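You operate a simulated robot arm through the tools that you are given. There is no shell and no other tool. Be economical: measure what you need, move in short steps, check, and stop when the job is done.

You are at the controls of a simulated robot arm. One attempt, no reset.

## Task
Put the rubber mount from the top of the packing table on the top of the left bench. Then press the reset button two times. Then take the wood block from the top of the small pallet and leave it on the top of the left tank. Do these in the order given. Set down upright: wood block.

Only the result counts: the job must be done as asked and must still hold three seconds after the hand-in. Knocking over, shifting, dropping, spilling or breaking anything else fails it.

## Robot
A 6-joint arm with a two-finger parallel gripper on a trunk, on a base that drives. Base frame: it is fixed to the floor where the robot stands at the start and does not move with it; the origin is under the middle of the robot, x ahead of it, y to its left, z up; the surface under the hand at the start is at about z = 800. Readings come in mm, degrees, newtons and seconds.
With the tool pointing down near the work surface it reaches from about 240 to 660 mm from the robot's upright axis, wherever it stands. Its first joint turns from -166.0 to 166.0 degrees. Places, roughly: reset button [-6600, 400, 1600]; rubber mount (5x5x5 cm) [500, 100, 800]; top of the left bench [-2400, 400, 900]; top of the left tank (17x22 cm) [-4740, 1640, 1160]; wood block [-6750, 1500, 500]. Payload 1.57 kg.
The tool frame sits at the grasp point between the pads (the TCP): z along the fingers, y along the line on which they close. The tips reach 30 mm beyond it. The gripper opens to 110 mm. The fingers are 24 mm wide and 12 mm thick; the gripper's body (48 by 112 mm) begins 78 mm behind the TCP.
Orientation is that of the tool frame in the base frame, as a unit quaternion [x, y, z, w]. With the fingers straight down and closing along the base's y, the tool's x points along the base's -x, its y along +y and its z along -z.

## Interface
- The arm moves only by the tool arm_command. Its argument "plan" is a list of rows, each a list of 3 entries, a list of its own where there are three numbers: the turn, a rotation vector about the tool's x, y, z in degrees, then the shift along the tool's x, y, z in mm, then the gripper command, from -1 (shut) to 1 (fully open), values between in proportion. In form: [[[wx, wy, wz], [tx, ty, tz], grip], ...]. A call has 1 to 10 rows; each row is the pose to reach, as a shift and turn from the pose commanded when the call began, along the tool's axes at that moment. Each row takes 0.2 s and may step no farther than 50 mm and 8.6 degrees from the row before; otherwise, or with a gripper value out of range, the whole call is refused. Where a pose cannot be reached the arm comes as near as it can. A force on the tool above 40 N (or 10 N above the force at the start of the call, whichever is more), or a blocked arm, ends the call early, and 0.2 s more pass. The fingers move at their own pace (about 108 mm/s each) and stop on an object; they squeeze with about 35 N. The grip force told is the motor's: it shows also when the fingers shut on nothing. Time passes only in rows, and 0.2 s behind the last, so rows that repeat a pose let the fingers close. The reply holds the time, the measured pose of the TCP, the force on the tool along the base axes, the opening and the grip force, in the units named above and with some noise, with the torque about the TCP (base axes, N m) and any sound that the robot's microphone picked up.
- Cameras (640 x 400 px; columns grow to the right, rows downward): "scene" is now at [44.1, 159.1, 1642.7]; the picture's right is [0.28, -0.96, 0.00], its down [-0.83, -0.24, -0.51] and it looks along [0.49, 0.14, -0.86] (base axes); focal length 277 px, centre (320, 200). "wrist" rides on the gripper at [70, 16, -141] in the tool frame; the picture's right is [-0.23, 0.97, 0.00], its down [-0.86, -0.20, -0.48] and it looks along [-0.47, -0.11, 0.88] (tool axes); focal length 222 px, centre (320, 200). There is no depth. A picture from a camera that has moved, and an enlarged one, comes with that camera's place and axes in the base frame and with its lens.
- snapshot(camera): a new picture of that camera. No time passes.
- lift_body(by): slides the trunk up (or, below 0, down) by that many mm; the arm and the scene camera ride with it, the base frame stays. It gives what a move gives, with no picture.
- base_move(legs): drives the robot by 1 to 6 legs, each [ahead, left, turn to the left] in mm, mm and degrees, along the robot's own axes; the way and the turn of a leg run together, so that a leg with both is an arc; at most 1500 mm and 180 degrees a leg. The arm and the cameras ride along, it lands a little off, and it stops where it bumps. It gives what a move gives.
- head_to(pan, tilt): turns the head with the scene camera to pan (to the left, within 120 degrees either way) and tilt (down, from -29 to 69), counted from straight ahead of the robot. It gives what a move gives.
- inspect(camera, box): a new picture of the part [left, top, right, bottom] of that camera's present view, enlarged. No time passes.
- finish_job(): hands the job in; it is judged then, once.

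Go step by step. Nothing tells you exact positions but the pictures and the camera data: compare them with the known pose of the tool, close in by small moves and look again before you grip or let go. The budget is 165 turns and 108 pictures, counting those below and the enlarged ones. Unless the task says otherwise, let go and move clear before handing in, and close with one line.

The tools are called by a JSON object that holds its "api" and its "payload". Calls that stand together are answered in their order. arm_command: Moves the arm, as the interface text tells. Its arguments: {"type":"object","properties":{"plan":{"type":"array","items":{"type":"array"}}},"required":["plan"]} The other tools are called the same way: lift_body (by) slides the trunk up or down; base_move (legs) drives the base; head_to (pan, tilt) turns the head that bears the scene camera; snapshot (camera) takes a picture; inspect (camera, box) takes an enlarged picture of a part of a camera's view; finish_job () hands the job in.

At the start:

```text
clock: 0.0
tool_pos: [405.1, 239.6, 1118.8]
ee_rot: [0.0, 1.0, 0.0, 0.0]
ft_force: [-0.2, 0.3, -0.2]
ft_torque: [-0.03, -0.04, 0.0]
width: 110.3
gripper_force: 0.0
trunk travel left (down, up): [-250.0, 340.0]
robot x, y, heading: [-0.9, 2.5, 0.1]
head pan, tilt: [16.2, 59.6]
```

scene: 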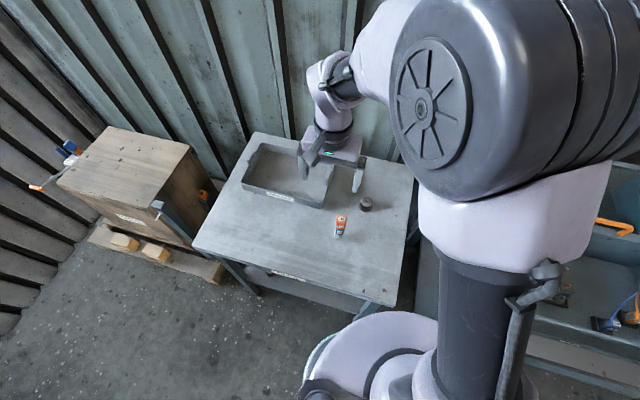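
wrist: 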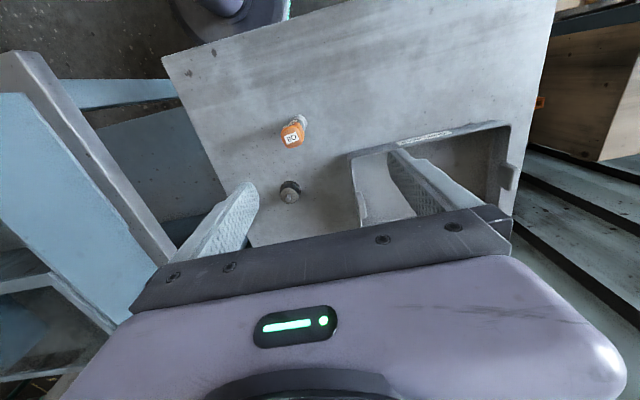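

I see the rubber mount as a small dark object near (536, 141) on the packing table. I'll take a closer look before going down.

{"api": "inspect", "payload": {"camera": "wrist", "box": [230, 100, 350, 240]}}

{"api": "inspect", "payload": {"camera": "scene", "box": [300, 160, 420, 250]}}

```text
2.86 times, centred on (290, 170) of wrist
camera zoom: at [334.6, 255.1, 1262.2], right [0.23, 0.97, 0.0], down [0.86, -0.2, 0.48], along [0.47, -0.11, -0.88], focal length 635 px, centre (406, 286)
```

zoom: 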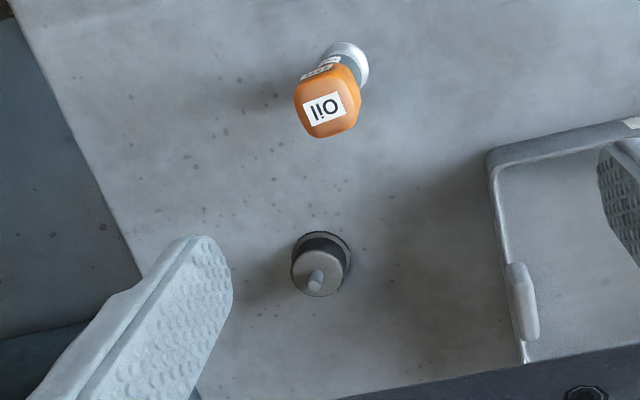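

```text
4.44 times, centred on (360, 205) of scene
camera zoom: at [44.1, 159.1, 1642.7], right [0.28, -0.96, 0.0], down [-0.83, -0.24, -0.51], along [0.49, 0.14, -0.86], focal length 1233 px, centre (142, 178)
```

zoom: 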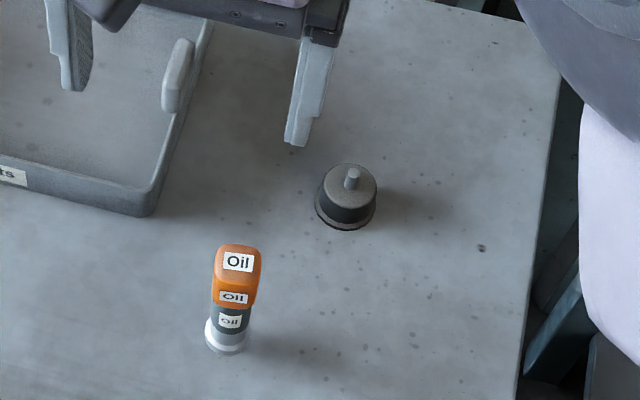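

The mount is a rubber cone about 46 mm wide with a stud on top, and the oil bottle stands clear of it. I'll move above it and check.

{"api": "arm_command", "payload": {"plan": [[[0, 0, 0], [-26, -20, 33], 1], [[0, 0, 0], [-52, -40, 66], 1], [[0, 0, 0], [-78, -60, 100], 1], [[0, 0, 0], [-104, -80, 134], 1], [[0, 0, 0], [-131, -99, 168], 1], [[0, 0, 0], [-131, -99, 168], 1]]}}

{"api": "snapshot", "payload": {"camera": "wrist"}}

{"api": "snapshot", "payload": {"camera": "scene"}}

```text
clock: 1.4
tool_pos: [534.9, 136.6, 949.4]
ee_rot: [0.0, 1.0, 0.0, 0.0]
ft_force: [0.5, -0.3, 0.2]
ft_torque: [0.01, -0.01, 0.04]
width: 110.1
gripper_force: 0.0
trunk travel left (down, up): [-250.0, 340.0]
robot x, y, heading: [-0.3, 0.4, 0.1]
head pan, tilt: [16.2, 59.6]
```

```text
103 pictures are left
camera wrist: at [464.0, 154.2, 1093.3], right [0.23, 0.97, 0.0], down [0.85, -0.2, 0.48], along [0.47, -0.11, -0.88], focal length 222 px, centre (320, 200)
```

wrist: 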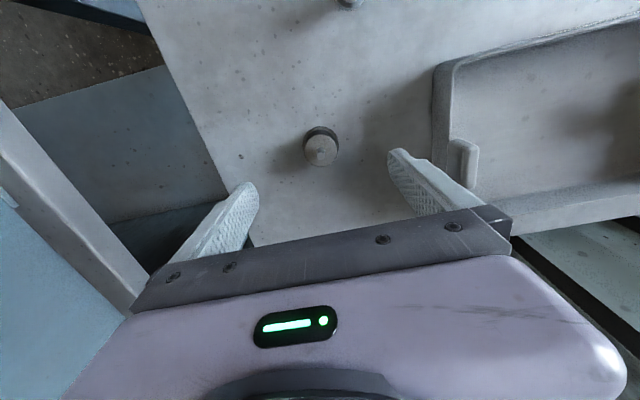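

```text
102 pictures are left
camera scene: at [43.5, 159.3, 1642.7], right [0.28, -0.96, 0.0], down [-0.83, -0.24, -0.51], along [0.49, 0.14, -0.86], focal length 277 px, centre (320, 200)
```

scene: 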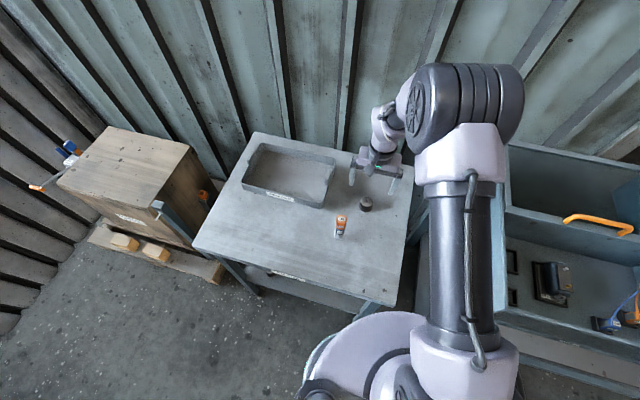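

The mount is at about (538, 138), almost under the tool. I'll descend and grip.

{"api": "arm_command", "payload": {"plan": [[[0, 0, 0], [-3, 1, 40], 1], [[0, 0, 0], [-3, 1, 80], 1], [[0, 0, 0], [-3, 1, 100], 1], [[0, 0, 0], [-3, 1, 113], 1], [[0, 0, 0], [-3, 1, 113], 1]]}}

{"api": "snapshot", "payload": {"camera": "wrist"}}

```text
clock: 2.6
tool_pos: [538.7, 139.4, 837.0]
ee_rot: [-0.001, 1.0, 0.001, 0.0]
ft_force: [-0.4, -0.4, 0.2]
ft_torque: [0.01, -0.02, -0.01]
width: 109.9
gripper_force: 0.2
trunk travel left (down, up): [-250.0, 340.0]
robot x, y, heading: [-1.0, 1.1, -0.1]
head pan, tilt: [16.2, 59.6]
```

```text
101 pictures are left
camera wrist: at [468.6, 156.4, 979.2], right [0.23, 0.97, 0.0], down [0.86, -0.2, 0.48], along [0.47, -0.11, -0.88], focal length 222 px, centre (320, 200)
```

wrist: 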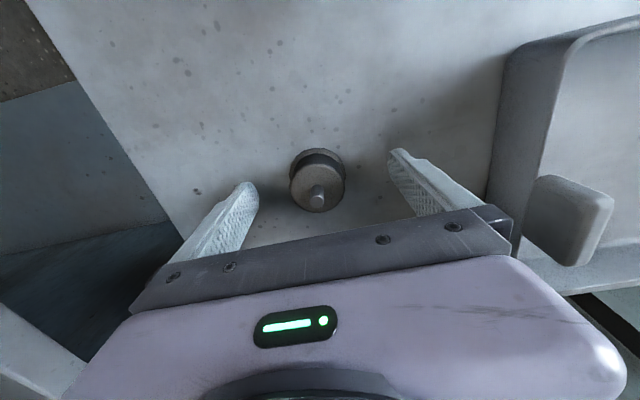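

The mount is centred between the fingers. I'll close on it now.

{"api": "arm_command", "payload": {"plan": [[[0, 0, 0], [3, 0, 0], 1], [[0, 0, 0], [3, 0, 0], 0], [[0, 0, 0], [3, 0, 0], -0.5], [[0, 0, 0], [3, 0, 0], -1], [[0, 0, 0], [3, 0, 0], -1]]}}

```text
clock: 3.8
tool_pos: [537.0, 141.1, 836.0]
ee_rot: [0.0, 1.0, -0.001, 0.0]
ft_force: [0.4, 0.5, 0.9]
ft_torque: [0.0, 0.02, 0.0]
width: 44.9
gripper_force: 34.7
trunk travel left (down, up): [-250.0, 340.0]
robot x, y, heading: [5.4, 1.4, -0.3]
head pan, tilt: [16.2, 59.6]
```

It's gripped at 45 mm. I'll lift it and tuck it back toward the robot for driving.

{"api": "arm_command", "payload": {"plan": [[[0, 0, 0], [0, 0, -30], -1], [[0, 0, 0], [0, 0, -75], -1], [[0, 0, 0], [0, 0, -120], -1], [[0, 0, 0], [0, 0, -165], -1], [[0, 0, 0], [0, 0, -210], -1], [[0, 0, 0], [40, 0, -230], -1], [[0, 0, 0], [85, 0, -240], -1], [[0, 0, 0], [130, 0, -240], -1], [[0, 0, 0], [170, 0, -240], -1]]}}

{"api": "head_to", "payload": {"pan": 120, "tilt": 20}}

{"api": "snapshot", "payload": {"camera": "scene"}}

{"api": "head_to", "payload": {"pan": -120, "tilt": 20}}

{"api": "snapshot", "payload": {"camera": "scene"}}

```text
clock: 5.8
tool_pos: [362.3, 143.9, 1079.4]
ee_rot: [0.0, 1.0, 0.0, 0.001]
ft_force: [-0.4, 0.4, -0.4]
ft_torque: [0.0, 0.0, 0.02]
width: 44.9
gripper_force: 35.2
trunk travel left (down, up): [-250.0, 340.0]
robot x, y, heading: [1.3, 0.0, -0.1]
head pan, tilt: [16.2, 59.6]
```

```text
clock: 7.6
tool_pos: [364.1, 143.5, 1078.2]
ee_rot: [0.0, 1.0, 0.0, 0.0]
ft_force: [0.4, 0.1, -1.2]
ft_torque: [-0.02, 0.0, -0.02]
width: 45.1
gripper_force: 34.6
trunk travel left (down, up): [-250.0, 340.0]
robot x, y, heading: [0.5, -2.2, -0.1]
head pan, tilt: [120.0, 20.0]
```

```text
100 pictures are left
camera scene: at [-66.8, 221.1, 1700.4], right [0.87, 0.5, 0.0], down [0.17, -0.3, -0.94], along [-0.47, 0.81, -0.34], focal length 277 px, centre (320, 200)
```

scene: 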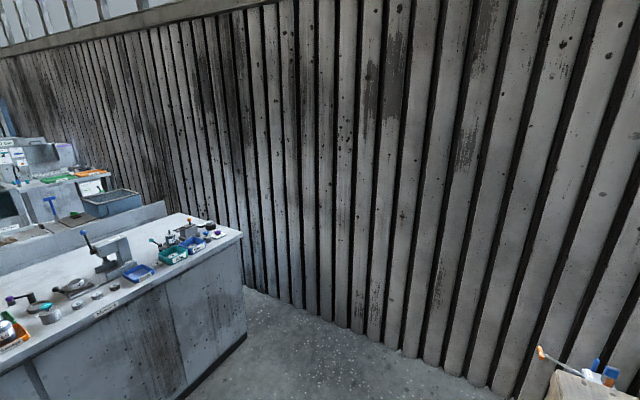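

```text
clock: 11.0
tool_pos: [364.7, 143.1, 1079.4]
ee_rot: [0.0, 1.0, 0.0, 0.0]
ft_force: [0.0, -0.2, -1.3]
ft_torque: [0.01, 0.0, 0.03]
width: 44.6
gripper_force: 34.4
trunk travel left (down, up): [-250.0, 340.0]
robot x, y, heading: [-0.6, -1.8, 0.1]
head pan, tilt: [-120.0, 20.0]
```

```text
99 pictures are left
camera scene: at [-66.8, 59.8, 1700.4], right [-0.87, 0.5, 0.0], down [0.17, 0.3, -0.94], along [-0.47, -0.81, -0.34], focal length 277 px, centre (320, 200)
```

scene: 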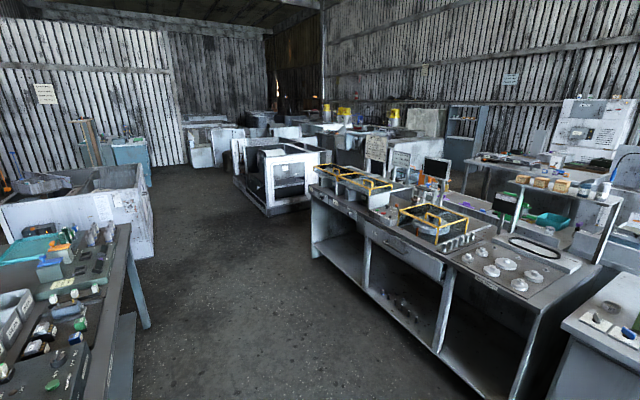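

The mount is held. The bench cluster is behind me, with its edge near x ≈ -1300. I'll back off a little, turn around and look.

{"api": "base_move", "payload": {"legs": [[-250, 0, 0], [0, 0, 175]]}}

{"api": "head_to", "payload": {"pan": 0, "tilt": 20}}

{"api": "snapshot", "payload": {"camera": "scene"}}

```text
clock: 19.9
tool_pos: [-621.0, -98.3, 1079.0]
ee_rot: [0.998, -0.06, 0.0, 0.0]
ft_force: [0.4, 0.4, -1.0]
ft_torque: [0.0, 0.01, 0.02]
width: 44.9
gripper_force: 35.5
trunk travel left (down, up): [-250.0, 340.0]
robot x, y, heading: [-242.1, -1.2, 172.9]
head pan, tilt: [-120.0, 20.0]
```

```text
clock: 21.9
tool_pos: [-620.9, -98.3, 1079.3]
ee_rot: [0.998, -0.061, 0.0, -0.001]
ft_force: [0.3, -0.3, -0.9]
ft_torque: [-0.04, -0.02, -0.04]
width: 44.6
gripper_force: 34.8
trunk travel left (down, up): [-250.0, 340.0]
robot x, y, heading: [-243.6, -0.2, 172.7]
head pan, tilt: [0.0, 20.0]
```

```text
98 pictures are left
camera scene: at [-332.1, -129.9, 1700.4], right [0.12, 0.99, 0.0], down [0.34, -0.04, -0.94], along [-0.93, 0.11, -0.34], focal length 277 px, centre (320, 200)
```

scene: 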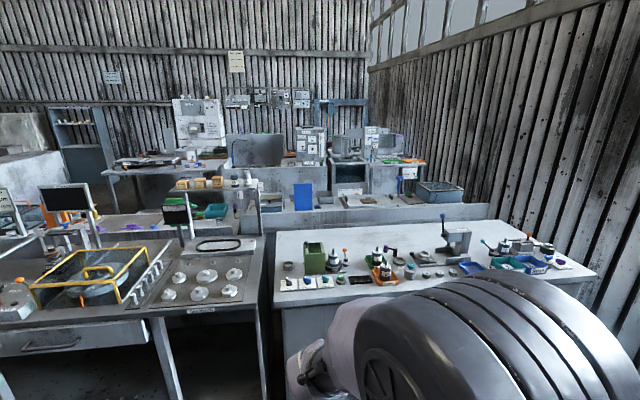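

The stated left-bench spot (-2400, 400, 900) projects to around pixel (354, 203), on the counter behind the white bench's partition. I'll zoom in to read the labels and layout.

{"api": "inspect", "payload": {"camera": "scene", "box": [180, 130, 500, 300]}}

{"api": "lift_body", "payload": {"by": 300}}

{"api": "snapshot", "payload": {"camera": "scene"}}

```text
2.00 times, centred on (340, 215) of scene
camera zoom: at [-332.1, -129.9, 1700.4], right [0.12, 0.99, 0.0], down [0.34, -0.04, -0.94], along [-0.93, 0.11, -0.34], focal length 555 px, centre (280, 170)
```

zoom: 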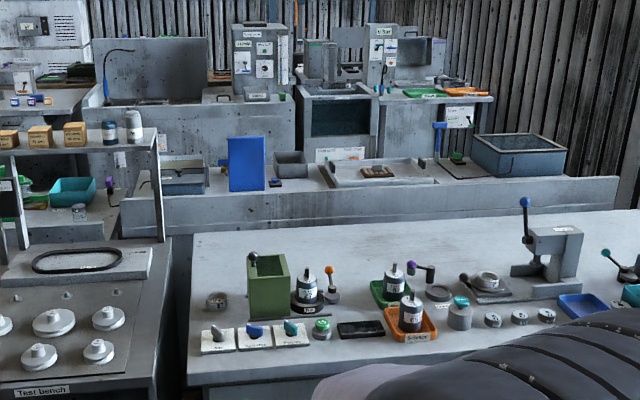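

```text
clock: 24.9
tool_pos: [-621.4, -98.7, 1378.7]
ee_rot: [0.998, -0.061, -0.001, 0.0]
ft_force: [0.4, 0.3, -1.3]
ft_torque: [0.05, 0.03, -0.03]
width: 44.5
gripper_force: 35.5
trunk travel left (down, up): [-550.0, 40.0]
robot x, y, heading: [-245.4, 0.3, 172.9]
head pan, tilt: [0.0, 20.0]
```

```text
96 pictures are left
camera scene: at [-332.2, -130.0, 2000.3], right [0.12, 0.99, 0.0], down [0.34, -0.04, -0.94], along [-0.93, 0.11, -0.34], focal length 277 px, centre (320, 200)
```

scene: 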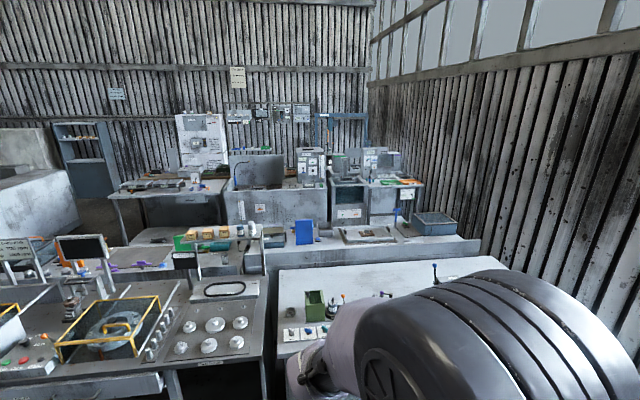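

The left bench looks like the narrow counter with the tray and blue bin, around x -2320 to -2650 and behind the white bench. I need a way round, so I'll go into the open aisle on the -y side and look.

{"api": "base_move", "payload": {"legs": [[250, 0, 0], [0, 0, 97], [1400, 0, 0]]}}

{"api": "snapshot", "payload": {"camera": "scene"}}

{"api": "head_to", "payload": {"pan": -70, "tilt": 20}}

{"api": "snapshot", "payload": {"camera": "scene"}}

```text
clock: 37.2
tool_pos: [-357.0, -1706.7, 1379.2]
ee_rot: [0.71, 0.705, 0.0, 0.0]
ft_force: [0.2, 0.4, -0.8]
ft_torque: [0.04, 0.03, 0.0]
width: 44.7
gripper_force: 35.3
trunk travel left (down, up): [-550.0, 40.0]
robot x, y, heading: [-498.8, -1342.5, -90.5]
head pan, tilt: [0.0, 20.0]
```

```text
95 pictures are left
camera scene: at [-359.7, -1415.1, 2000.4], right [-1.0, 0.01, 0.0], down [0.0, 0.34, -0.94], along [-0.01, -0.94, -0.34], focal length 277 px, centre (320, 200)
```

scene: 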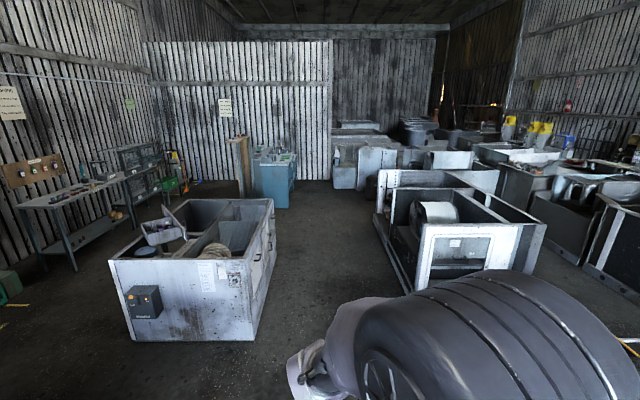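

```text
clock: 38.6
tool_pos: [-358.0, -1707.4, 1378.6]
ee_rot: [0.71, 0.704, 0.001, 0.0]
ft_force: [-0.4, -0.6, -0.8]
ft_torque: [-0.02, -0.02, 0.01]
width: 44.3
gripper_force: 34.5
trunk travel left (down, up): [-550.0, 40.0]
robot x, y, heading: [-499.5, -1340.1, -90.4]
head pan, tilt: [-70.0, 20.0]
```

```text
94 pictures are left
camera scene: at [-446.7, -1353.1, 2000.4], right [-0.34, 0.94, 0.0], down [0.32, 0.11, -0.94], along [-0.89, -0.31, -0.34], focal length 277 px, centre (320, 200)
```

scene: 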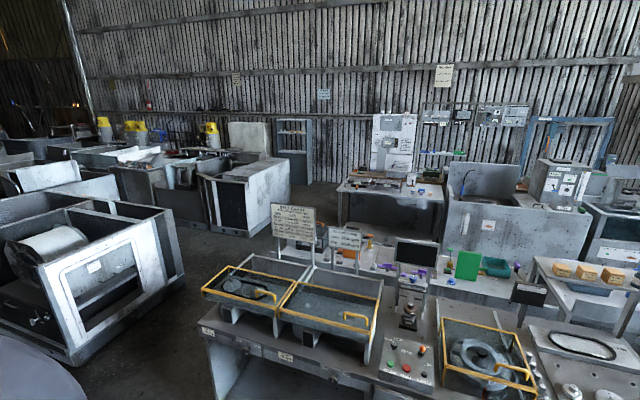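

An aisle runs around the end of the test bench at about y ≈ -3000. I'll drive there, face -x and look.

{"api": "base_move", "payload": {"legs": [[1500, 0, 0], [100, 0, 0], [0, 0, -90]]}}

{"api": "head_to", "payload": {"pan": -25, "tilt": 20}}

{"api": "snapshot", "payload": {"camera": "scene"}}

```text
clock: 50.6
tool_pos: [-895.5, -3069.0, 1379.2]
ee_rot: [1.0, -0.019, 0.0, 0.0]
ft_force: [-0.1, 0.2, -1.1]
ft_torque: [-0.03, -0.02, -0.01]
width: 44.7
gripper_force: 35.0
trunk travel left (down, up): [-550.0, 40.0]
robot x, y, heading: [-525.5, -2936.9, 178.0]
head pan, tilt: [-70.0, 20.0]
```

```text
clock: 51.7
tool_pos: [-895.1, -3069.7, 1378.3]
ee_rot: [1.0, -0.018, 0.0, -0.001]
ft_force: [-0.5, -0.3, -0.6]
ft_torque: [0.0, 0.0, 0.03]
width: 44.7
gripper_force: 34.8
trunk travel left (down, up): [-550.0, 40.0]
robot x, y, heading: [-526.9, -2940.4, 178.2]
head pan, tilt: [-25.0, 20.0]
```

```text
93 pictures are left
camera scene: at [-594.9, -3037.1, 2000.4], right [0.46, 0.89, 0.0], down [0.3, -0.16, -0.94], along [-0.84, 0.43, -0.34], focal length 277 px, centre (320, 200)
```

scene: 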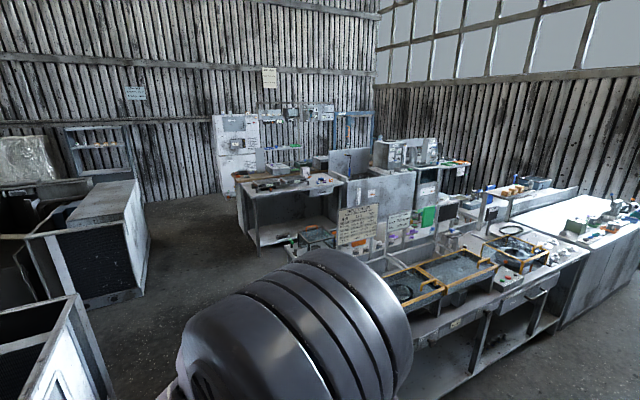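

The aisle is clear along y ≈ -2940. I'll drive to x ≈ -3300 and look along the gap behind the second row.

{"api": "base_move", "payload": {"legs": [[1500, 0, 0], [1250, 0, 0]]}}

{"api": "head_to", "payload": {"pan": -85, "tilt": 22}}

{"api": "snapshot", "payload": {"camera": "scene"}}

```text
clock: 64.8
tool_pos: [-3598.3, -2870.0, 1378.1]
ee_rot: [0.999, -0.042, 0.0, 0.0]
ft_force: [0.0, -1.2, 0.1]
ft_torque: [0.0, -0.03, 0.05]
width: 44.3
gripper_force: 35.5
trunk travel left (down, up): [-550.0, 40.0]
robot x, y, heading: [-3220.3, -2759.5, 175.2]
head pan, tilt: [-25.0, 20.0]
```

```text
clock: 66.2
tool_pos: [-3599.1, -2871.0, 1378.4]
ee_rot: [0.999, -0.042, 0.001, 0.0]
ft_force: [0.3, -0.3, -0.7]
ft_torque: [-0.01, 0.0, 0.0]
width: 44.5
gripper_force: 35.0
trunk travel left (down, up): [-550.0, 40.0]
robot x, y, heading: [-3223.4, -2759.3, 175.0]
head pan, tilt: [-85.0, 22.0]
```

```text
92 pictures are left
camera scene: at [-3216.2, -2806.5, 1997.1], right [1.0, 0.0, 0.0], down [0.0, -0.37, -0.93], along [0.0, 0.93, -0.37], focal length 277 px, centre (320, 200)
```

scene: 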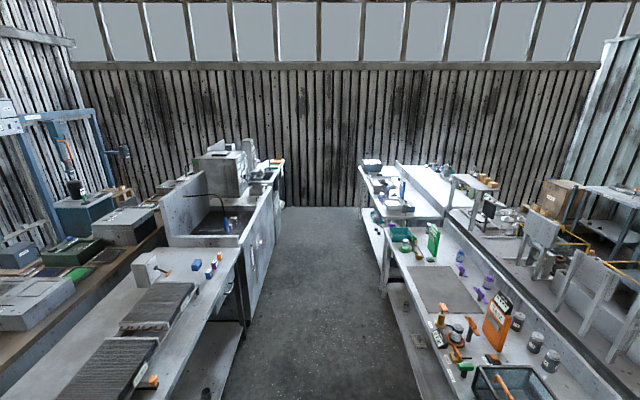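

It's a clear corridor about 1 m wide (x -3790 to -2760), and the left bench is at the far right. I'll turn and drive in.

{"api": "base_move", "payload": {"legs": [[0, 0, -85], [1450, 0, 0]]}}

{"api": "head_to", "payload": {"pan": -20, "tilt": 25}}

{"api": "snapshot", "payload": {"camera": "scene"}}

```text
clock: 76.9
tool_pos: [-3365.8, -969.0, 1378.6]
ee_rot: [-0.707, 0.707, 0.0, 0.0]
ft_force: [-0.4, -0.4, -1.9]
ft_torque: [0.01, 0.0, -0.02]
width: 44.5
gripper_force: 34.9
trunk travel left (down, up): [-550.0, 40.0]
robot x, y, heading: [-3217.5, -1331.0, 90.4]
head pan, tilt: [-85.0, 22.0]
```

```text
clock: 78.2
tool_pos: [-3365.9, -967.8, 1378.0]
ee_rot: [0.707, -0.707, 0.0, 0.0]
ft_force: [0.8, 0.3, -1.0]
ft_torque: [0.01, -0.01, -0.03]
width: 44.4
gripper_force: 35.4
trunk travel left (down, up): [-550.0, 40.0]
robot x, y, heading: [-3222.5, -1330.2, 89.7]
head pan, tilt: [-20.0, 25.0]
```

```text
91 pictures are left
camera scene: at [-3331.0, -1265.4, 1992.3], right [0.94, -0.34, 0.0], down [-0.14, -0.4, -0.91], along [0.31, 0.85, -0.42], focal length 277 px, centre (320, 200)
```

scene: 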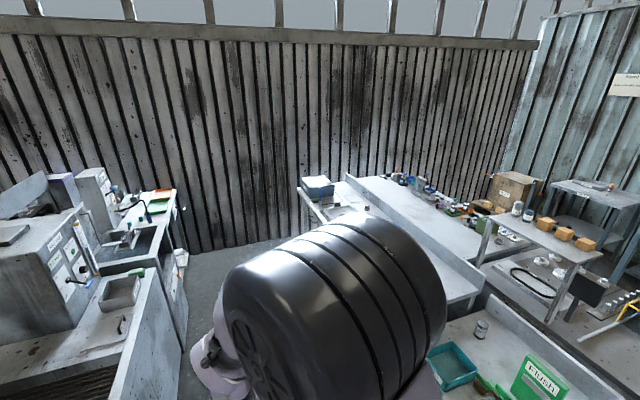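

The left bench continues ahead on the right. I'll drive alongside it, turn to face it and look.

{"api": "base_move", "payload": {"legs": [[1500, 0, 0], [150, 0, 0], [0, 0, -90]]}}

{"api": "head_to", "payload": {"pan": 0, "tilt": 45}}

{"api": "snapshot", "payload": {"camera": "scene"}}

```text
clock: 90.5
tool_pos: [-2891.9, 474.2, 1378.9]
ee_rot: [-0.015, 1.0, 0.0, 0.0]
ft_force: [1.0, -0.7, -0.9]
ft_torque: [-0.01, -0.02, -0.01]
width: 44.1
gripper_force: 35.0
trunk travel left (down, up): [-550.0, 40.0]
robot x, y, heading: [-3248.4, 322.5, 1.9]
head pan, tilt: [-20.0, 25.0]
```

```text
clock: 91.3
tool_pos: [-2891.7, 475.2, 1378.8]
ee_rot: [-0.015, 1.0, 0.0, 0.0]
ft_force: [1.3, -0.4, -1.3]
ft_torque: [0.0, 0.0, 0.02]
width: 44.4
gripper_force: 35.3
trunk travel left (down, up): [-550.0, 40.0]
robot x, y, heading: [-3250.7, 323.3, 1.6]
head pan, tilt: [0.0, 45.0]
```

```text
90 pictures are left
camera scene: at [-3195.3, 462.6, 1961.8], right [0.03, -1.0, 0.0], down [-0.71, -0.02, -0.71], along [0.71, 0.02, -0.71], focal length 277 px, centre (320, 200)
```

scene: 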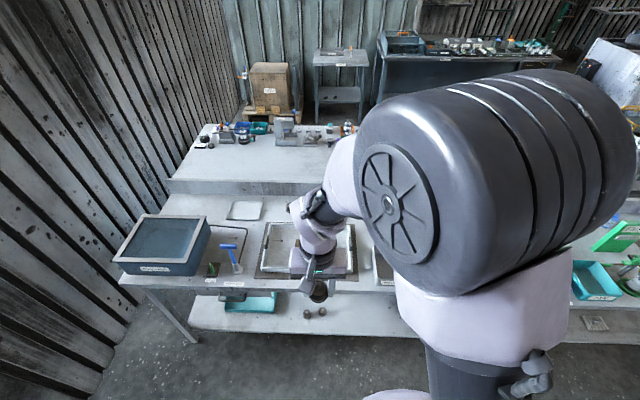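

The bench's front edge is at about x = -2654, with z about 900. I'll check details and free spots.

{"api": "inspect", "payload": {"camera": "scene", "box": [100, 170, 420, 330]}}

{"api": "snapshot", "payload": {"camera": "wrist"}}

```text
2.00 times, centred on (260, 250) of scene
camera zoom: at [-3195.3, 462.6, 1961.8], right [0.03, -1.0, 0.0], down [-0.71, -0.02, -0.71], along [0.71, 0.02, -0.71], focal length 555 px, centre (440, 100)
```

zoom: 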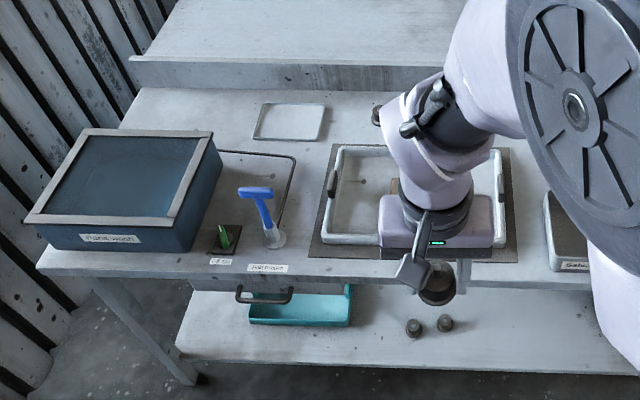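

```text
88 pictures are left
camera wrist: at [-2963.0, 488.9, 1521.8], right [0.2, 0.98, 0.0], down [0.86, -0.17, 0.48], along [0.47, -0.09, -0.88], focal length 222 px, centre (320, 200)
```

wrist: 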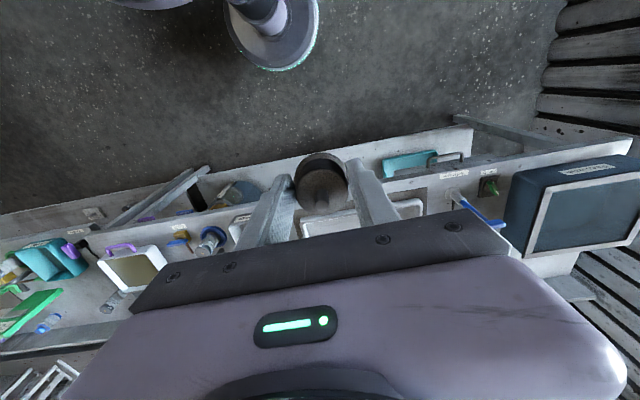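

The tray fills the middle of the bench and my arm hides the right part. I'll rotate the robot clockwise and pan the head back left to see the whole top.

{"api": "base_move", "payload": {"legs": [[0, 0, -60]]}}

{"api": "head_to", "payload": {"pan": 55, "tilt": 45}}

{"api": "snapshot", "payload": {"camera": "scene"}}

```text
clock: 94.4
tool_pos: [-2939.4, 86.2, 1378.7]
ee_rot: [0.486, 0.874, 0.0, 0.0]
ft_force: [0.4, 0.1, -0.6]
ft_torque: [0.0, -0.01, -0.02]
width: 44.0
gripper_force: 34.8
trunk travel left (down, up): [-550.0, 40.0]
robot x, y, heading: [-3253.6, 319.0, -57.7]
head pan, tilt: [0.0, 45.0]
```

```text
clock: 95.6
tool_pos: [-2938.4, 86.5, 1378.8]
ee_rot: [0.486, 0.874, -0.001, 0.001]
ft_force: [0.5, -0.2, -0.5]
ft_torque: [0.02, 0.03, 0.01]
width: 44.5
gripper_force: 35.2
trunk travel left (down, up): [-550.0, 40.0]
robot x, y, heading: [-3249.2, 322.8, -58.1]
head pan, tilt: [55.0, 45.0]
```

```text
87 pictures are left
camera scene: at [-3062.7, 407.0, 1961.7], right [-0.06, -1.0, 0.0], down [-0.71, 0.04, -0.71], along [0.71, -0.04, -0.71], focal length 277 px, centre (320, 200)
```

scene: 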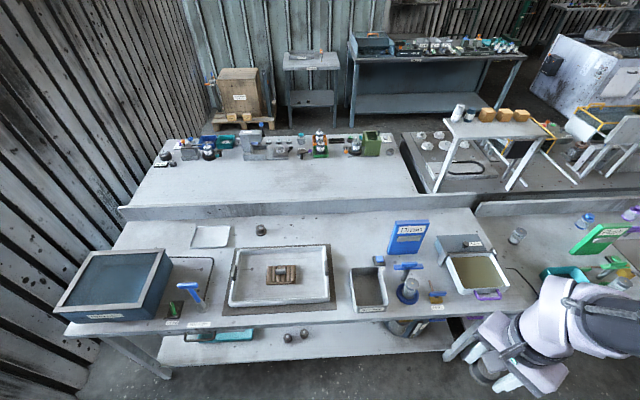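

Now the whole bench top is visible, with free area behind the tray and basin. I'll zoom in.

{"api": "inspect", "payload": {"camera": "scene", "box": [150, 190, 470, 350]}}

{"api": "inspect", "payload": {"camera": "scene", "box": [320, 200, 540, 340]}}

```text
2.00 times, centred on (310, 270) of scene
camera zoom: at [-3062.7, 407.0, 1961.7], right [-0.06, -1.0, 0.0], down [-0.71, 0.04, -0.71], along [0.71, -0.04, -0.71], focal length 555 px, centre (340, 60)
```

zoom: 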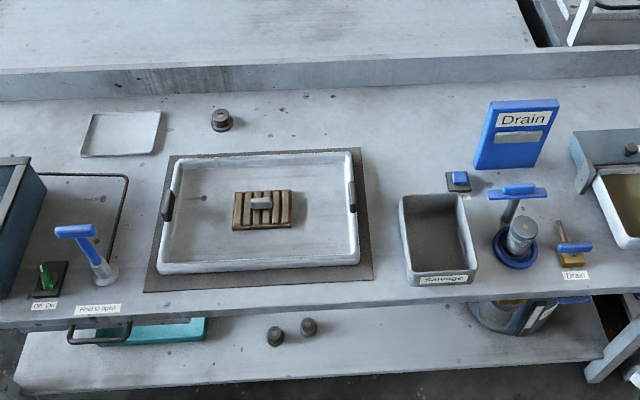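

```text
2.86 times, centred on (430, 270) of scene
camera zoom: at [-3062.7, 407.0, 1961.7], right [-0.06, -1.0, 0.0], down [-0.71, 0.04, -0.71], along [0.71, -0.04, -0.71], focal length 792 px, centre (6, 0)
```

zoom: 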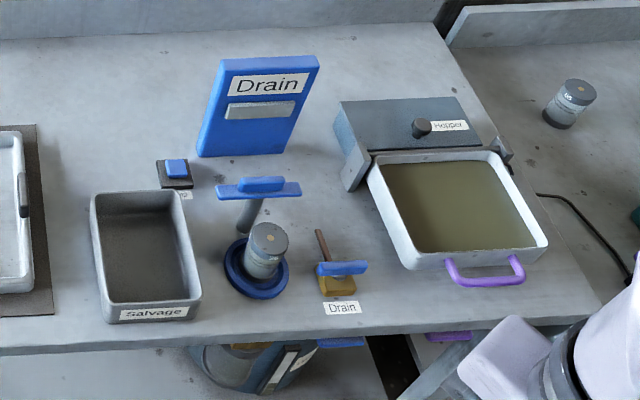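

A good free spot is between the tray mat and the Drain sign, just behind the Salvage basin, at about (-2350, 265). I'll face the bench again, shift right and approach.

{"api": "base_move", "payload": {"legs": [[0, 0, 58], [0, -190, 0], [230, 0, 0]]}}

{"api": "head_to", "payload": {"pan": 10, "tilt": 50}}

{"api": "snapshot", "payload": {"camera": "scene"}}

```text
clock: 101.1
tool_pos: [-2654.8, 282.6, 1378.3]
ee_rot: [-0.008, 1.0, 0.001, 0.0]
ft_force: [-0.1, -0.3, -0.8]
ft_torque: [-0.03, 0.05, 0.0]
width: 44.2
gripper_force: 34.8
trunk travel left (down, up): [-550.0, 40.0]
robot x, y, heading: [-3017.8, 132.2, 0.9]
head pan, tilt: [55.0, 45.0]
```

```text
clock: 102.2
tool_pos: [-2653.9, 281.1, 1379.2]
ee_rot: [-0.007, 1.0, -0.001, -0.001]
ft_force: [-0.7, 0.4, -0.2]
ft_torque: [-0.01, -0.03, -0.03]
width: 44.1
gripper_force: 34.6
trunk travel left (down, up): [-550.0, 40.0]
robot x, y, heading: [-3016.4, 134.7, 0.9]
head pan, tilt: [10.0, 50.0]
```

```text
84 pictures are left
camera scene: at [-2963.0, 287.6, 1954.8], right [0.19, -0.98, 0.0], down [-0.75, -0.15, -0.64], along [0.63, 0.12, -0.77], focal length 277 px, centre (320, 200)
```

scene: 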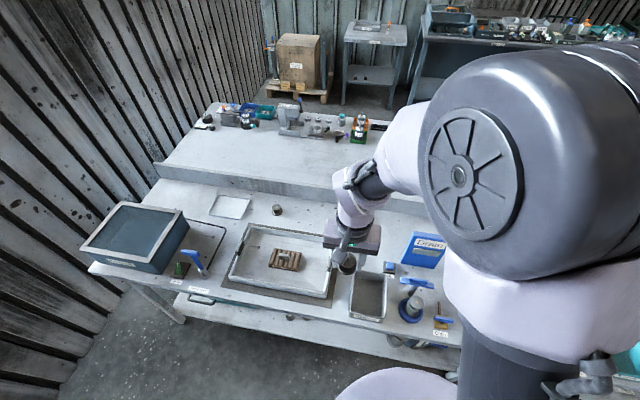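

Good view. I'll move 60 mm closer, lower the trunk by 200 and extend the arm over the target.

{"api": "base_move", "payload": {"legs": [[60, 0, 0]]}}

{"api": "lift_body", "payload": {"by": -200}}

```text
clock: 103.2
tool_pos: [-2595.6, 283.1, 1379.3]
ee_rot: [-0.007, 1.0, 0.0, 0.0]
ft_force: [-0.1, 0.1, -1.0]
ft_torque: [0.0, 0.05, 0.0]
width: 44.0
gripper_force: 35.5
trunk travel left (down, up): [-550.0, 40.0]
robot x, y, heading: [-2956.3, 131.2, 1.1]
head pan, tilt: [10.0, 50.0]
```

```text
clock: 105.4
tool_pos: [-2596.8, 282.9, 1178.4]
ee_rot: [-0.008, 1.0, 0.0, 0.0]
ft_force: [1.0, -0.3, -0.5]
ft_torque: [0.03, 0.02, -0.03]
width: 44.1
gripper_force: 34.5
trunk travel left (down, up): [-350.0, 240.0]
robot x, y, heading: [-2958.0, 132.5, 1.0]
head pan, tilt: [10.0, 50.0]
```

{"api": "arm_command", "payload": {"plan": [[[0, 0, 0], [-40, -4, 10], -1], [[0, 0, 0], [-85, -8, 20], -1], [[0, 0, 0], [-130, -12, 40], -1], [[0, 0, 0], [-172, -16, 60], -1], [[0, 0, 0], [-212, -20, 80], -1], [[0, 0, 0], [-247, -22, 100], -1], [[0, 0, 0], [-247, -22, 118], -1], [[0, 0, 0], [-247, -22, 118], -1]]}}

{"api": "snapshot", "payload": {"camera": "scene"}}

{"api": "snapshot", "payload": {"camera": "wrist"}}

```text
clock: 107.2
tool_pos: [-2348.9, 264.6, 1059.2]
ee_rot: [-0.008, 1.0, 0.0, 0.001]
ft_force: [0.2, -0.3, -1.2]
ft_torque: [-0.01, 0.03, 0.02]
width: 44.2
gripper_force: 34.7
trunk travel left (down, up): [-350.0, 240.0]
robot x, y, heading: [-2955.7, 134.5, 0.9]
head pan, tilt: [10.0, 50.0]
```

```text
83 pictures are left
camera scene: at [-2905.1, 288.5, 1754.8], right [0.19, -0.98, 0.0], down [-0.75, -0.14, -0.64], along [0.63, 0.12, -0.77], focal length 277 px, centre (320, 200)
```

scene: 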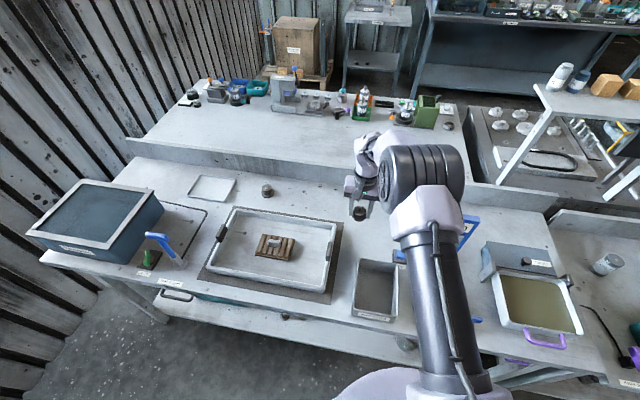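

```text
82 pictures are left
camera wrist: at [-2419.5, 280.6, 1202.5], right [0.21, 0.98, 0.0], down [0.86, -0.19, 0.48], along [0.47, -0.1, -0.88], focal length 222 px, centre (320, 200)
```

wrist: 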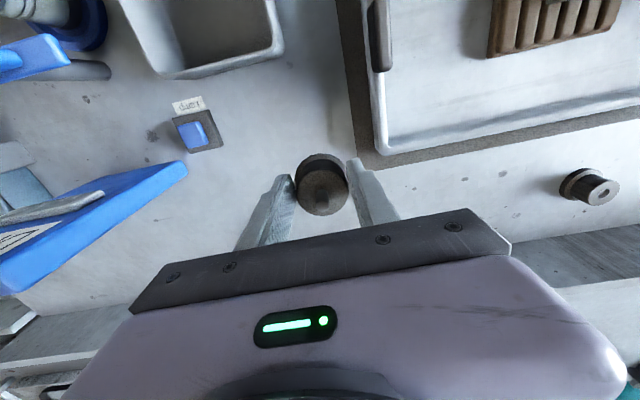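

The landing spot below is clear bench, and I'll shift 12 mm further from the mat. Then I descend to just above the surface.

{"api": "arm_command", "payload": {"plan": [[[0, 0, 0], [0, -12, 30], -1], [[0, 0, 0], [0, -12, 60], -1], [[0, 0, 0], [0, -12, 85], -1], [[0, 0, 0], [0, -12, 100], -1], [[0, 0, 0], [0, -12, 100], -1]]}}

{"api": "snapshot", "payload": {"camera": "wrist"}}

{"api": "inspect", "payload": {"camera": "scene", "box": [300, 140, 440, 260]}}

```text
clock: 108.4
tool_pos: [-2349.5, 254.5, 959.0]
ee_rot: [-0.008, 1.0, 0.0, 0.0]
ft_force: [0.6, -0.1, -1.0]
ft_torque: [0.01, 0.03, -0.01]
width: 44.3
gripper_force: 35.0
trunk travel left (down, up): [-350.0, 240.0]
robot x, y, heading: [-2960.1, 135.6, 0.8]
head pan, tilt: [10.0, 50.0]
```

```text
81 pictures are left
camera wrist: at [-2420.0, 268.9, 1103.4], right [0.21, 0.98, 0.0], down [0.86, -0.19, 0.48], along [0.47, -0.1, -0.88], focal length 222 px, centre (320, 200)
```

wrist: 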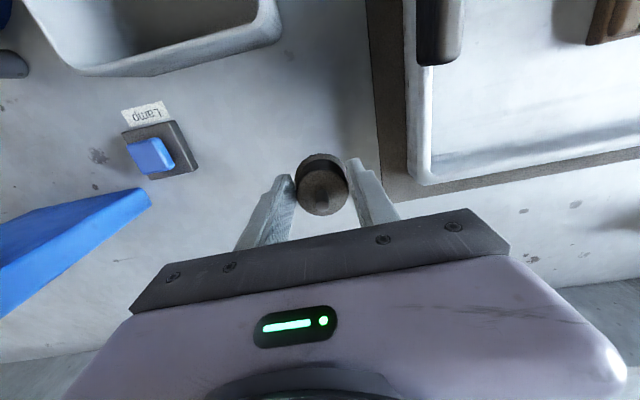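

```text
3.33 times, centred on (370, 200) of scene
camera zoom: at [-2905.4, 288.3, 1754.8], right [0.19, -0.98, 0.0], down [-0.75, -0.14, -0.64], along [0.63, 0.12, -0.77], focal length 924 px, centre (153, 200)
```

zoom: 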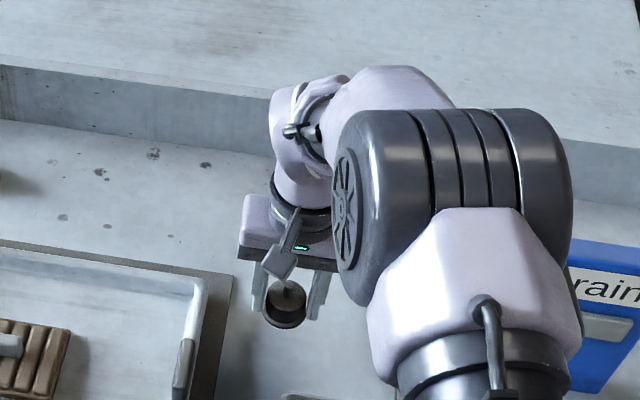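

Landing spot is clear. I'll creep down.

{"api": "arm_command", "payload": {"plan": [[[0, 0, 0], [0, 0, 8], -1], [[0, 0, 0], [0, 0, 14], -1], [[0, 0, 0], [0, 0, 17], -1], [[0, 0, 0], [0, 0, 19], -1], [[0, 0, 0], [0, 0, 20], -1], [[0, 0, 0], [0, 0, 20], -1]]}}

```text
clock: 109.8
tool_pos: [-2350.5, 253.5, 940.2]
ee_rot: [-0.008, 1.0, 0.001, 0.001]
ft_force: [-1.0, -0.5, -1.4]
ft_torque: [0.0, 0.02, 0.04]
width: 43.9
gripper_force: 35.0
trunk travel left (down, up): [-350.0, 240.0]
robot x, y, heading: [-2960.5, 135.2, 0.7]
head pan, tilt: [10.0, 50.0]
```

{"api": "arm_command", "payload": {"plan": [[[0, 0, 0], [0, 0, 1], -1], [[0, 0, 0], [0, 0, 2], -1], [[0, 0, 0], [0, 0, 3], -1], [[0, 0, 0], [0, 0, 4], -1], [[0, 0, 0], [0, 0, 4], -1]]}}

{"api": "inspect", "payload": {"camera": "wrist", "box": [230, 120, 430, 245]}}

```text
clock: 111.0
tool_pos: [-2349.0, 252.9, 936.9]
ee_rot: [-0.008, 1.0, 0.0, 0.0]
ft_force: [-0.5, 0.1, -1.1]
ft_torque: [-0.03, 0.0, -0.02]
width: 43.9
gripper_force: 35.0
trunk travel left (down, up): [-350.0, 240.0]
robot x, y, heading: [-2956.0, 132.6, 1.1]
head pan, tilt: [10.0, 50.0]
```

```text
3.20 times, centred on (330, 182) of wrist
camera zoom: at [-2419.7, 268.1, 1080.2], right [0.21, 0.98, 0.0], down [0.86, -0.19, 0.48], along [0.47, -0.1, -0.88], focal length 711 px, centre (288, 256)
```

zoom: 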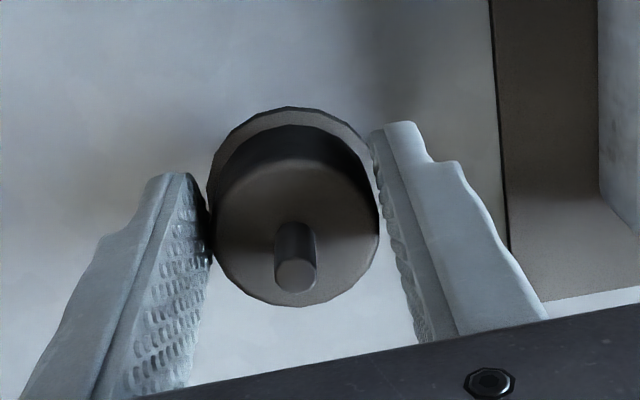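

No contact yet, so I'll continue in 1 mm steps.

{"api": "arm_command", "payload": {"plan": [[[0, 0, 0], [0, 0, 1], -1], [[0, 0, 0], [0, 0, 2], -1], [[0, 0, 0], [0, 0, 3], -1], [[0, 0, 0], [0, 0, 3], -1]]}}

```text
clock: 112.0
tool_pos: [-2350.0, 252.5, 933.4]
ee_rot: [-0.008, 1.0, 0.0, 0.0]
ft_force: [-0.3, 0.0, -1.0]
ft_torque: [-0.02, 0.01, 0.02]
width: 43.9
gripper_force: 35.0
trunk travel left (down, up): [-350.0, 240.0]
robot x, y, heading: [-2955.7, 133.6, 0.8]
head pan, tilt: [10.0, 50.0]
```

{"api": "arm_command", "payload": {"plan": [[[0, 0, 0], [0, 0, 1], -1], [[0, 0, 0], [0, 0, 2], -1], [[0, 0, 0], [0, 0, 3], -1], [[0, 0, 0], [0, 0, 4], -1], [[0, 0, 0], [0, 0, 5], -1], [[0, 0, 0], [0, 0, 5], -1]]}}

{"api": "inspect", "payload": {"camera": "wrist", "box": [230, 120, 430, 245]}}

```text
clock: 113.4
tool_pos: [-2349.8, 253.1, 927.8]
ee_rot: [-0.008, 1.0, 0.0, 0.0]
ft_force: [-0.2, -0.2, -0.5]
ft_torque: [0.02, -0.02, -0.02]
width: 43.9
gripper_force: 34.6
trunk travel left (down, up): [-350.0, 240.0]
robot x, y, heading: [-2954.3, 132.4, 0.9]
head pan, tilt: [10.0, 50.0]
```

```text
3.20 times, centred on (330, 182) of wrist
camera zoom: at [-2419.6, 267.9, 1071.6], right [0.21, 0.98, 0.0], down [0.86, -0.19, 0.48], along [0.47, -0.1, -0.88], focal length 711 px, centre (288, 256)
```

zoom: 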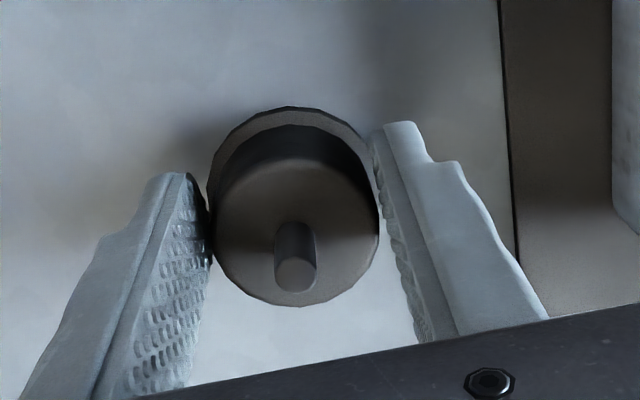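

{"api": "arm_command", "payload": {"plan": [[[0, 0, 0], [0, 0, 1], -1], [[0, 0, 0], [0, 0, 2], -1], [[0, 0, 0], [0, 0, 3], -1], [[0, 0, 0], [0, 0, 4], -1], [[0, 0, 0], [0, 0, 5], -1], [[0, 0, 0], [0, 0, 6], -1], [[0, 0, 0], [0, 0, 6], -1]]}}

```text
clock: 115.0
tool_pos: [-2348.5, 253.0, 921.4]
ee_rot: [-0.008, 1.0, 0.0, 0.0]
ft_force: [-0.3, -0.7, -1.0]
ft_torque: [-0.02, 0.03, 0.0]
width: 44.1
gripper_force: 34.8
trunk travel left (down, up): [-350.0, 240.0]
robot x, y, heading: [-2959.7, 134.2, 0.8]
head pan, tilt: [10.0, 50.0]
```

Still no contact. I'll take a fresh look to measure the surface height.

{"api": "snapshot", "payload": {"camera": "wrist"}}

{"api": "inspect", "payload": {"camera": "scene", "box": [310, 150, 410, 240]}}

```text
77 pictures are left
camera wrist: at [-2419.2, 267.9, 1065.0], right [0.21, 0.98, 0.0], down [0.86, -0.19, 0.48], along [0.47, -0.1, -0.88], focal length 222 px, centre (320, 200)
```

wrist: 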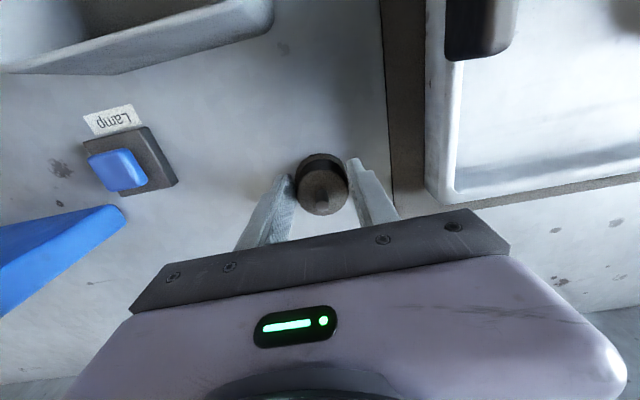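

```text
4.44 times, centred on (360, 195) of scene
camera zoom: at [-2905.4, 288.5, 1754.8], right [0.19, -0.98, 0.0], down [-0.75, -0.14, -0.64], along [0.63, 0.12, -0.77], focal length 1233 px, centre (142, 222)
```

zoom: 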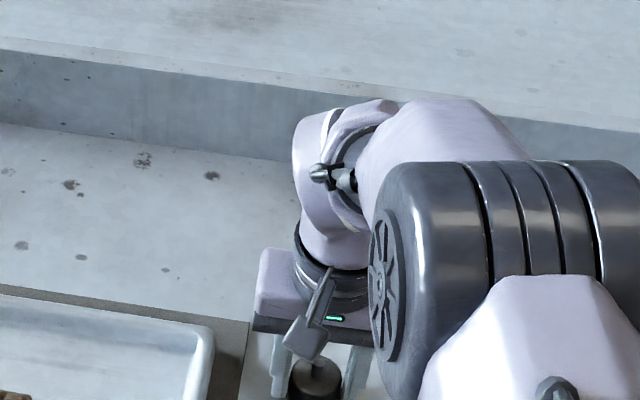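

Triangulating the Lamp label puts the bench top near z ≈ 880, so contact is only a few mm away. I'll continue creeping.

{"api": "arm_command", "payload": {"plan": [[[0, 0, 0], [0, 0, 1], -1], [[0, 0, 0], [0, 0, 2], -1], [[0, 0, 0], [0, 0, 3], -1], [[0, 0, 0], [0, 0, 4], -1], [[0, 0, 0], [0, 0, 5], -1], [[0, 0, 0], [0, 0, 5], -1]]}}

```text
clock: 116.3
tool_pos: [-2348.7, 252.9, 920.7]
ee_rot: [-0.006, 1.0, 0.0, 0.004]
ft_force: [-10.0, -2.3, 20.6]
ft_torque: [-0.08, 0.44, -0.07]
width: 44.2
gripper_force: 34.9
trunk travel left (down, up): [-350.0, 240.0]
robot x, y, heading: [-2958.9, 134.0, 0.9]
head pan, tilt: [10.0, 50.0]
stopped in row 6: the force on the tool passed its limit at 41 N (the readings are from after the stop); the commanded pose is now the measured one
```

Contact reached. I'll ease off slightly and release.

{"api": "arm_command", "payload": {"plan": [[[0, 0, 0], [0, 0, -0.5], -1], [[0, 0, 0], [0, 0, -0.5], -0.1], [[0, 0, 0], [0, 0, -0.5], 0.1], [[0, 0, 0], [0, 0, -0.5], 0.3], [[0, 0, 0], [0, 0, -0.5], 0.3]]}}

{"api": "snapshot", "payload": {"camera": "wrist"}}

```text
clock: 117.5
tool_pos: [-2348.5, 253.3, 918.9]
ee_rot: [-0.007, 1.0, 0.0, 0.002]
ft_force: [-0.1, -0.5, -0.6]
ft_torque: [0.0, 0.0, 0.0]
width: 71.2
gripper_force: 0.1
trunk travel left (down, up): [-350.0, 240.0]
robot x, y, heading: [-2960.6, 133.9, 1.0]
head pan, tilt: [10.0, 50.0]
```

```text
75 pictures are left
camera wrist: at [-2418.4, 268.2, 1061.7], right [0.21, 0.98, 0.0], down [0.86, -0.19, 0.48], along [0.47, -0.1, -0.88], focal length 222 px, centre (320, 200)
```

wrist: 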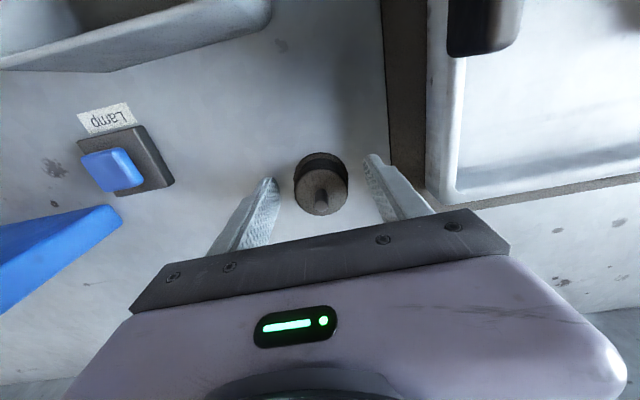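

The mount stands upright on the bench, released. I'll rise straight up and retract.

{"api": "arm_command", "payload": {"plan": [[[0, 0, 0], [0, 0, -30], 0.3], [[0, 0, 0], [0, 0, -70], 0.3], [[0, 0, 0], [0, 0, -115], 0.3], [[0, 0, 0], [0, 0, -160], 0.3], [[0, 0, 0], [0, 0, -200], 0.3], [[0, 0, 0], [40, 0, -220], 0.3], [[0, 0, 0], [85, 0, -240], 0.3], [[0, 0, 0], [130, 0, -250], 0.3], [[0, 0, 0], [178, 0, -250], 0.3], [[0, 0, 0], [225, 0, -250], 0.3]]}}

{"api": "snapshot", "payload": {"camera": "scene"}}

```text
clock: 119.7
tool_pos: [-2577.1, 250.9, 1168.5]
ee_rot: [-0.007, 1.0, 0.001, 0.003]
ft_force: [-0.1, -0.2, 0.5]
ft_torque: [-0.01, -0.04, -0.03]
width: 71.6
gripper_force: 0.0
trunk travel left (down, up): [-350.0, 240.0]
robot x, y, heading: [-2959.2, 133.0, 0.9]
head pan, tilt: [10.0, 50.0]
```

```text
74 pictures are left
camera scene: at [-2907.1, 288.4, 1754.9], right [0.19, -0.98, 0.0], down [-0.75, -0.14, -0.64], along [0.63, 0.12, -0.77], focal length 277 px, centre (320, 200)
```

scene: 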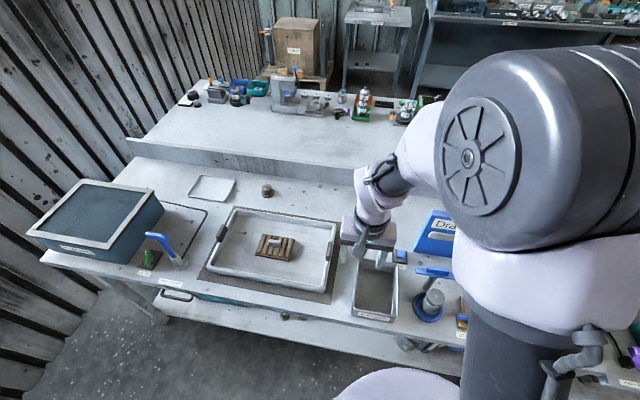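

The mount is placed. Next is the reset button, far off at (-6600, 400, 1600), so I'll back off, raise the trunk and look in the -x direction.

{"api": "base_move", "payload": {"legs": [[-310, 0, 0], [0, 0, 150]]}}

{"api": "lift_body", "payload": {"by": 200}}

{"api": "head_to", "payload": {"pan": 30, "tilt": 20}}

{"api": "snapshot", "payload": {"camera": "scene"}}

```text
clock: 128.1
tool_pos: [-3661.9, 200.0, 1168.9]
ee_rot: [0.973, -0.229, -0.002, -0.001]
ft_force: [-0.9, -0.5, -0.6]
ft_torque: [0.01, -0.01, -0.01]
width: 71.6
gripper_force: 0.1
trunk travel left (down, up): [-350.0, 240.0]
robot x, y, heading: [-3265.9, 130.6, 153.6]
head pan, tilt: [10.0, 50.0]
```

```text
clock: 130.2
tool_pos: [-3662.6, 199.0, 1369.2]
ee_rot: [0.973, -0.229, -0.004, -0.001]
ft_force: [0.3, -0.3, 0.7]
ft_torque: [0.02, 0.02, -0.04]
width: 71.6
gripper_force: 0.0
trunk travel left (down, up): [-550.0, 40.0]
robot x, y, heading: [-3267.1, 126.6, 153.5]
head pan, tilt: [10.0, 50.0]
```

```text
clock: 131.2
tool_pos: [-3661.4, 199.0, 1368.8]
ee_rot: [0.974, -0.228, -0.002, 0.0]
ft_force: [-0.5, -0.7, -0.7]
ft_torque: [0.01, 0.01, -0.02]
width: 71.5
gripper_force: 0.1
trunk travel left (down, up): [-550.0, 40.0]
robot x, y, heading: [-3268.1, 129.6, 153.6]
head pan, tilt: [30.0, 20.0]
```

```text
73 pictures are left
camera scene: at [-3405.4, -11.9, 2000.3], right [-0.06, 1.0, 0.0], down [0.34, 0.02, -0.94], along [-0.94, -0.06, -0.34], focal length 277 px, centre (320, 200)
```

scene: 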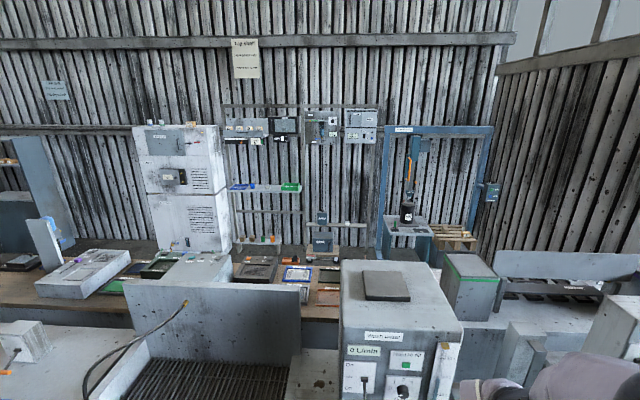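

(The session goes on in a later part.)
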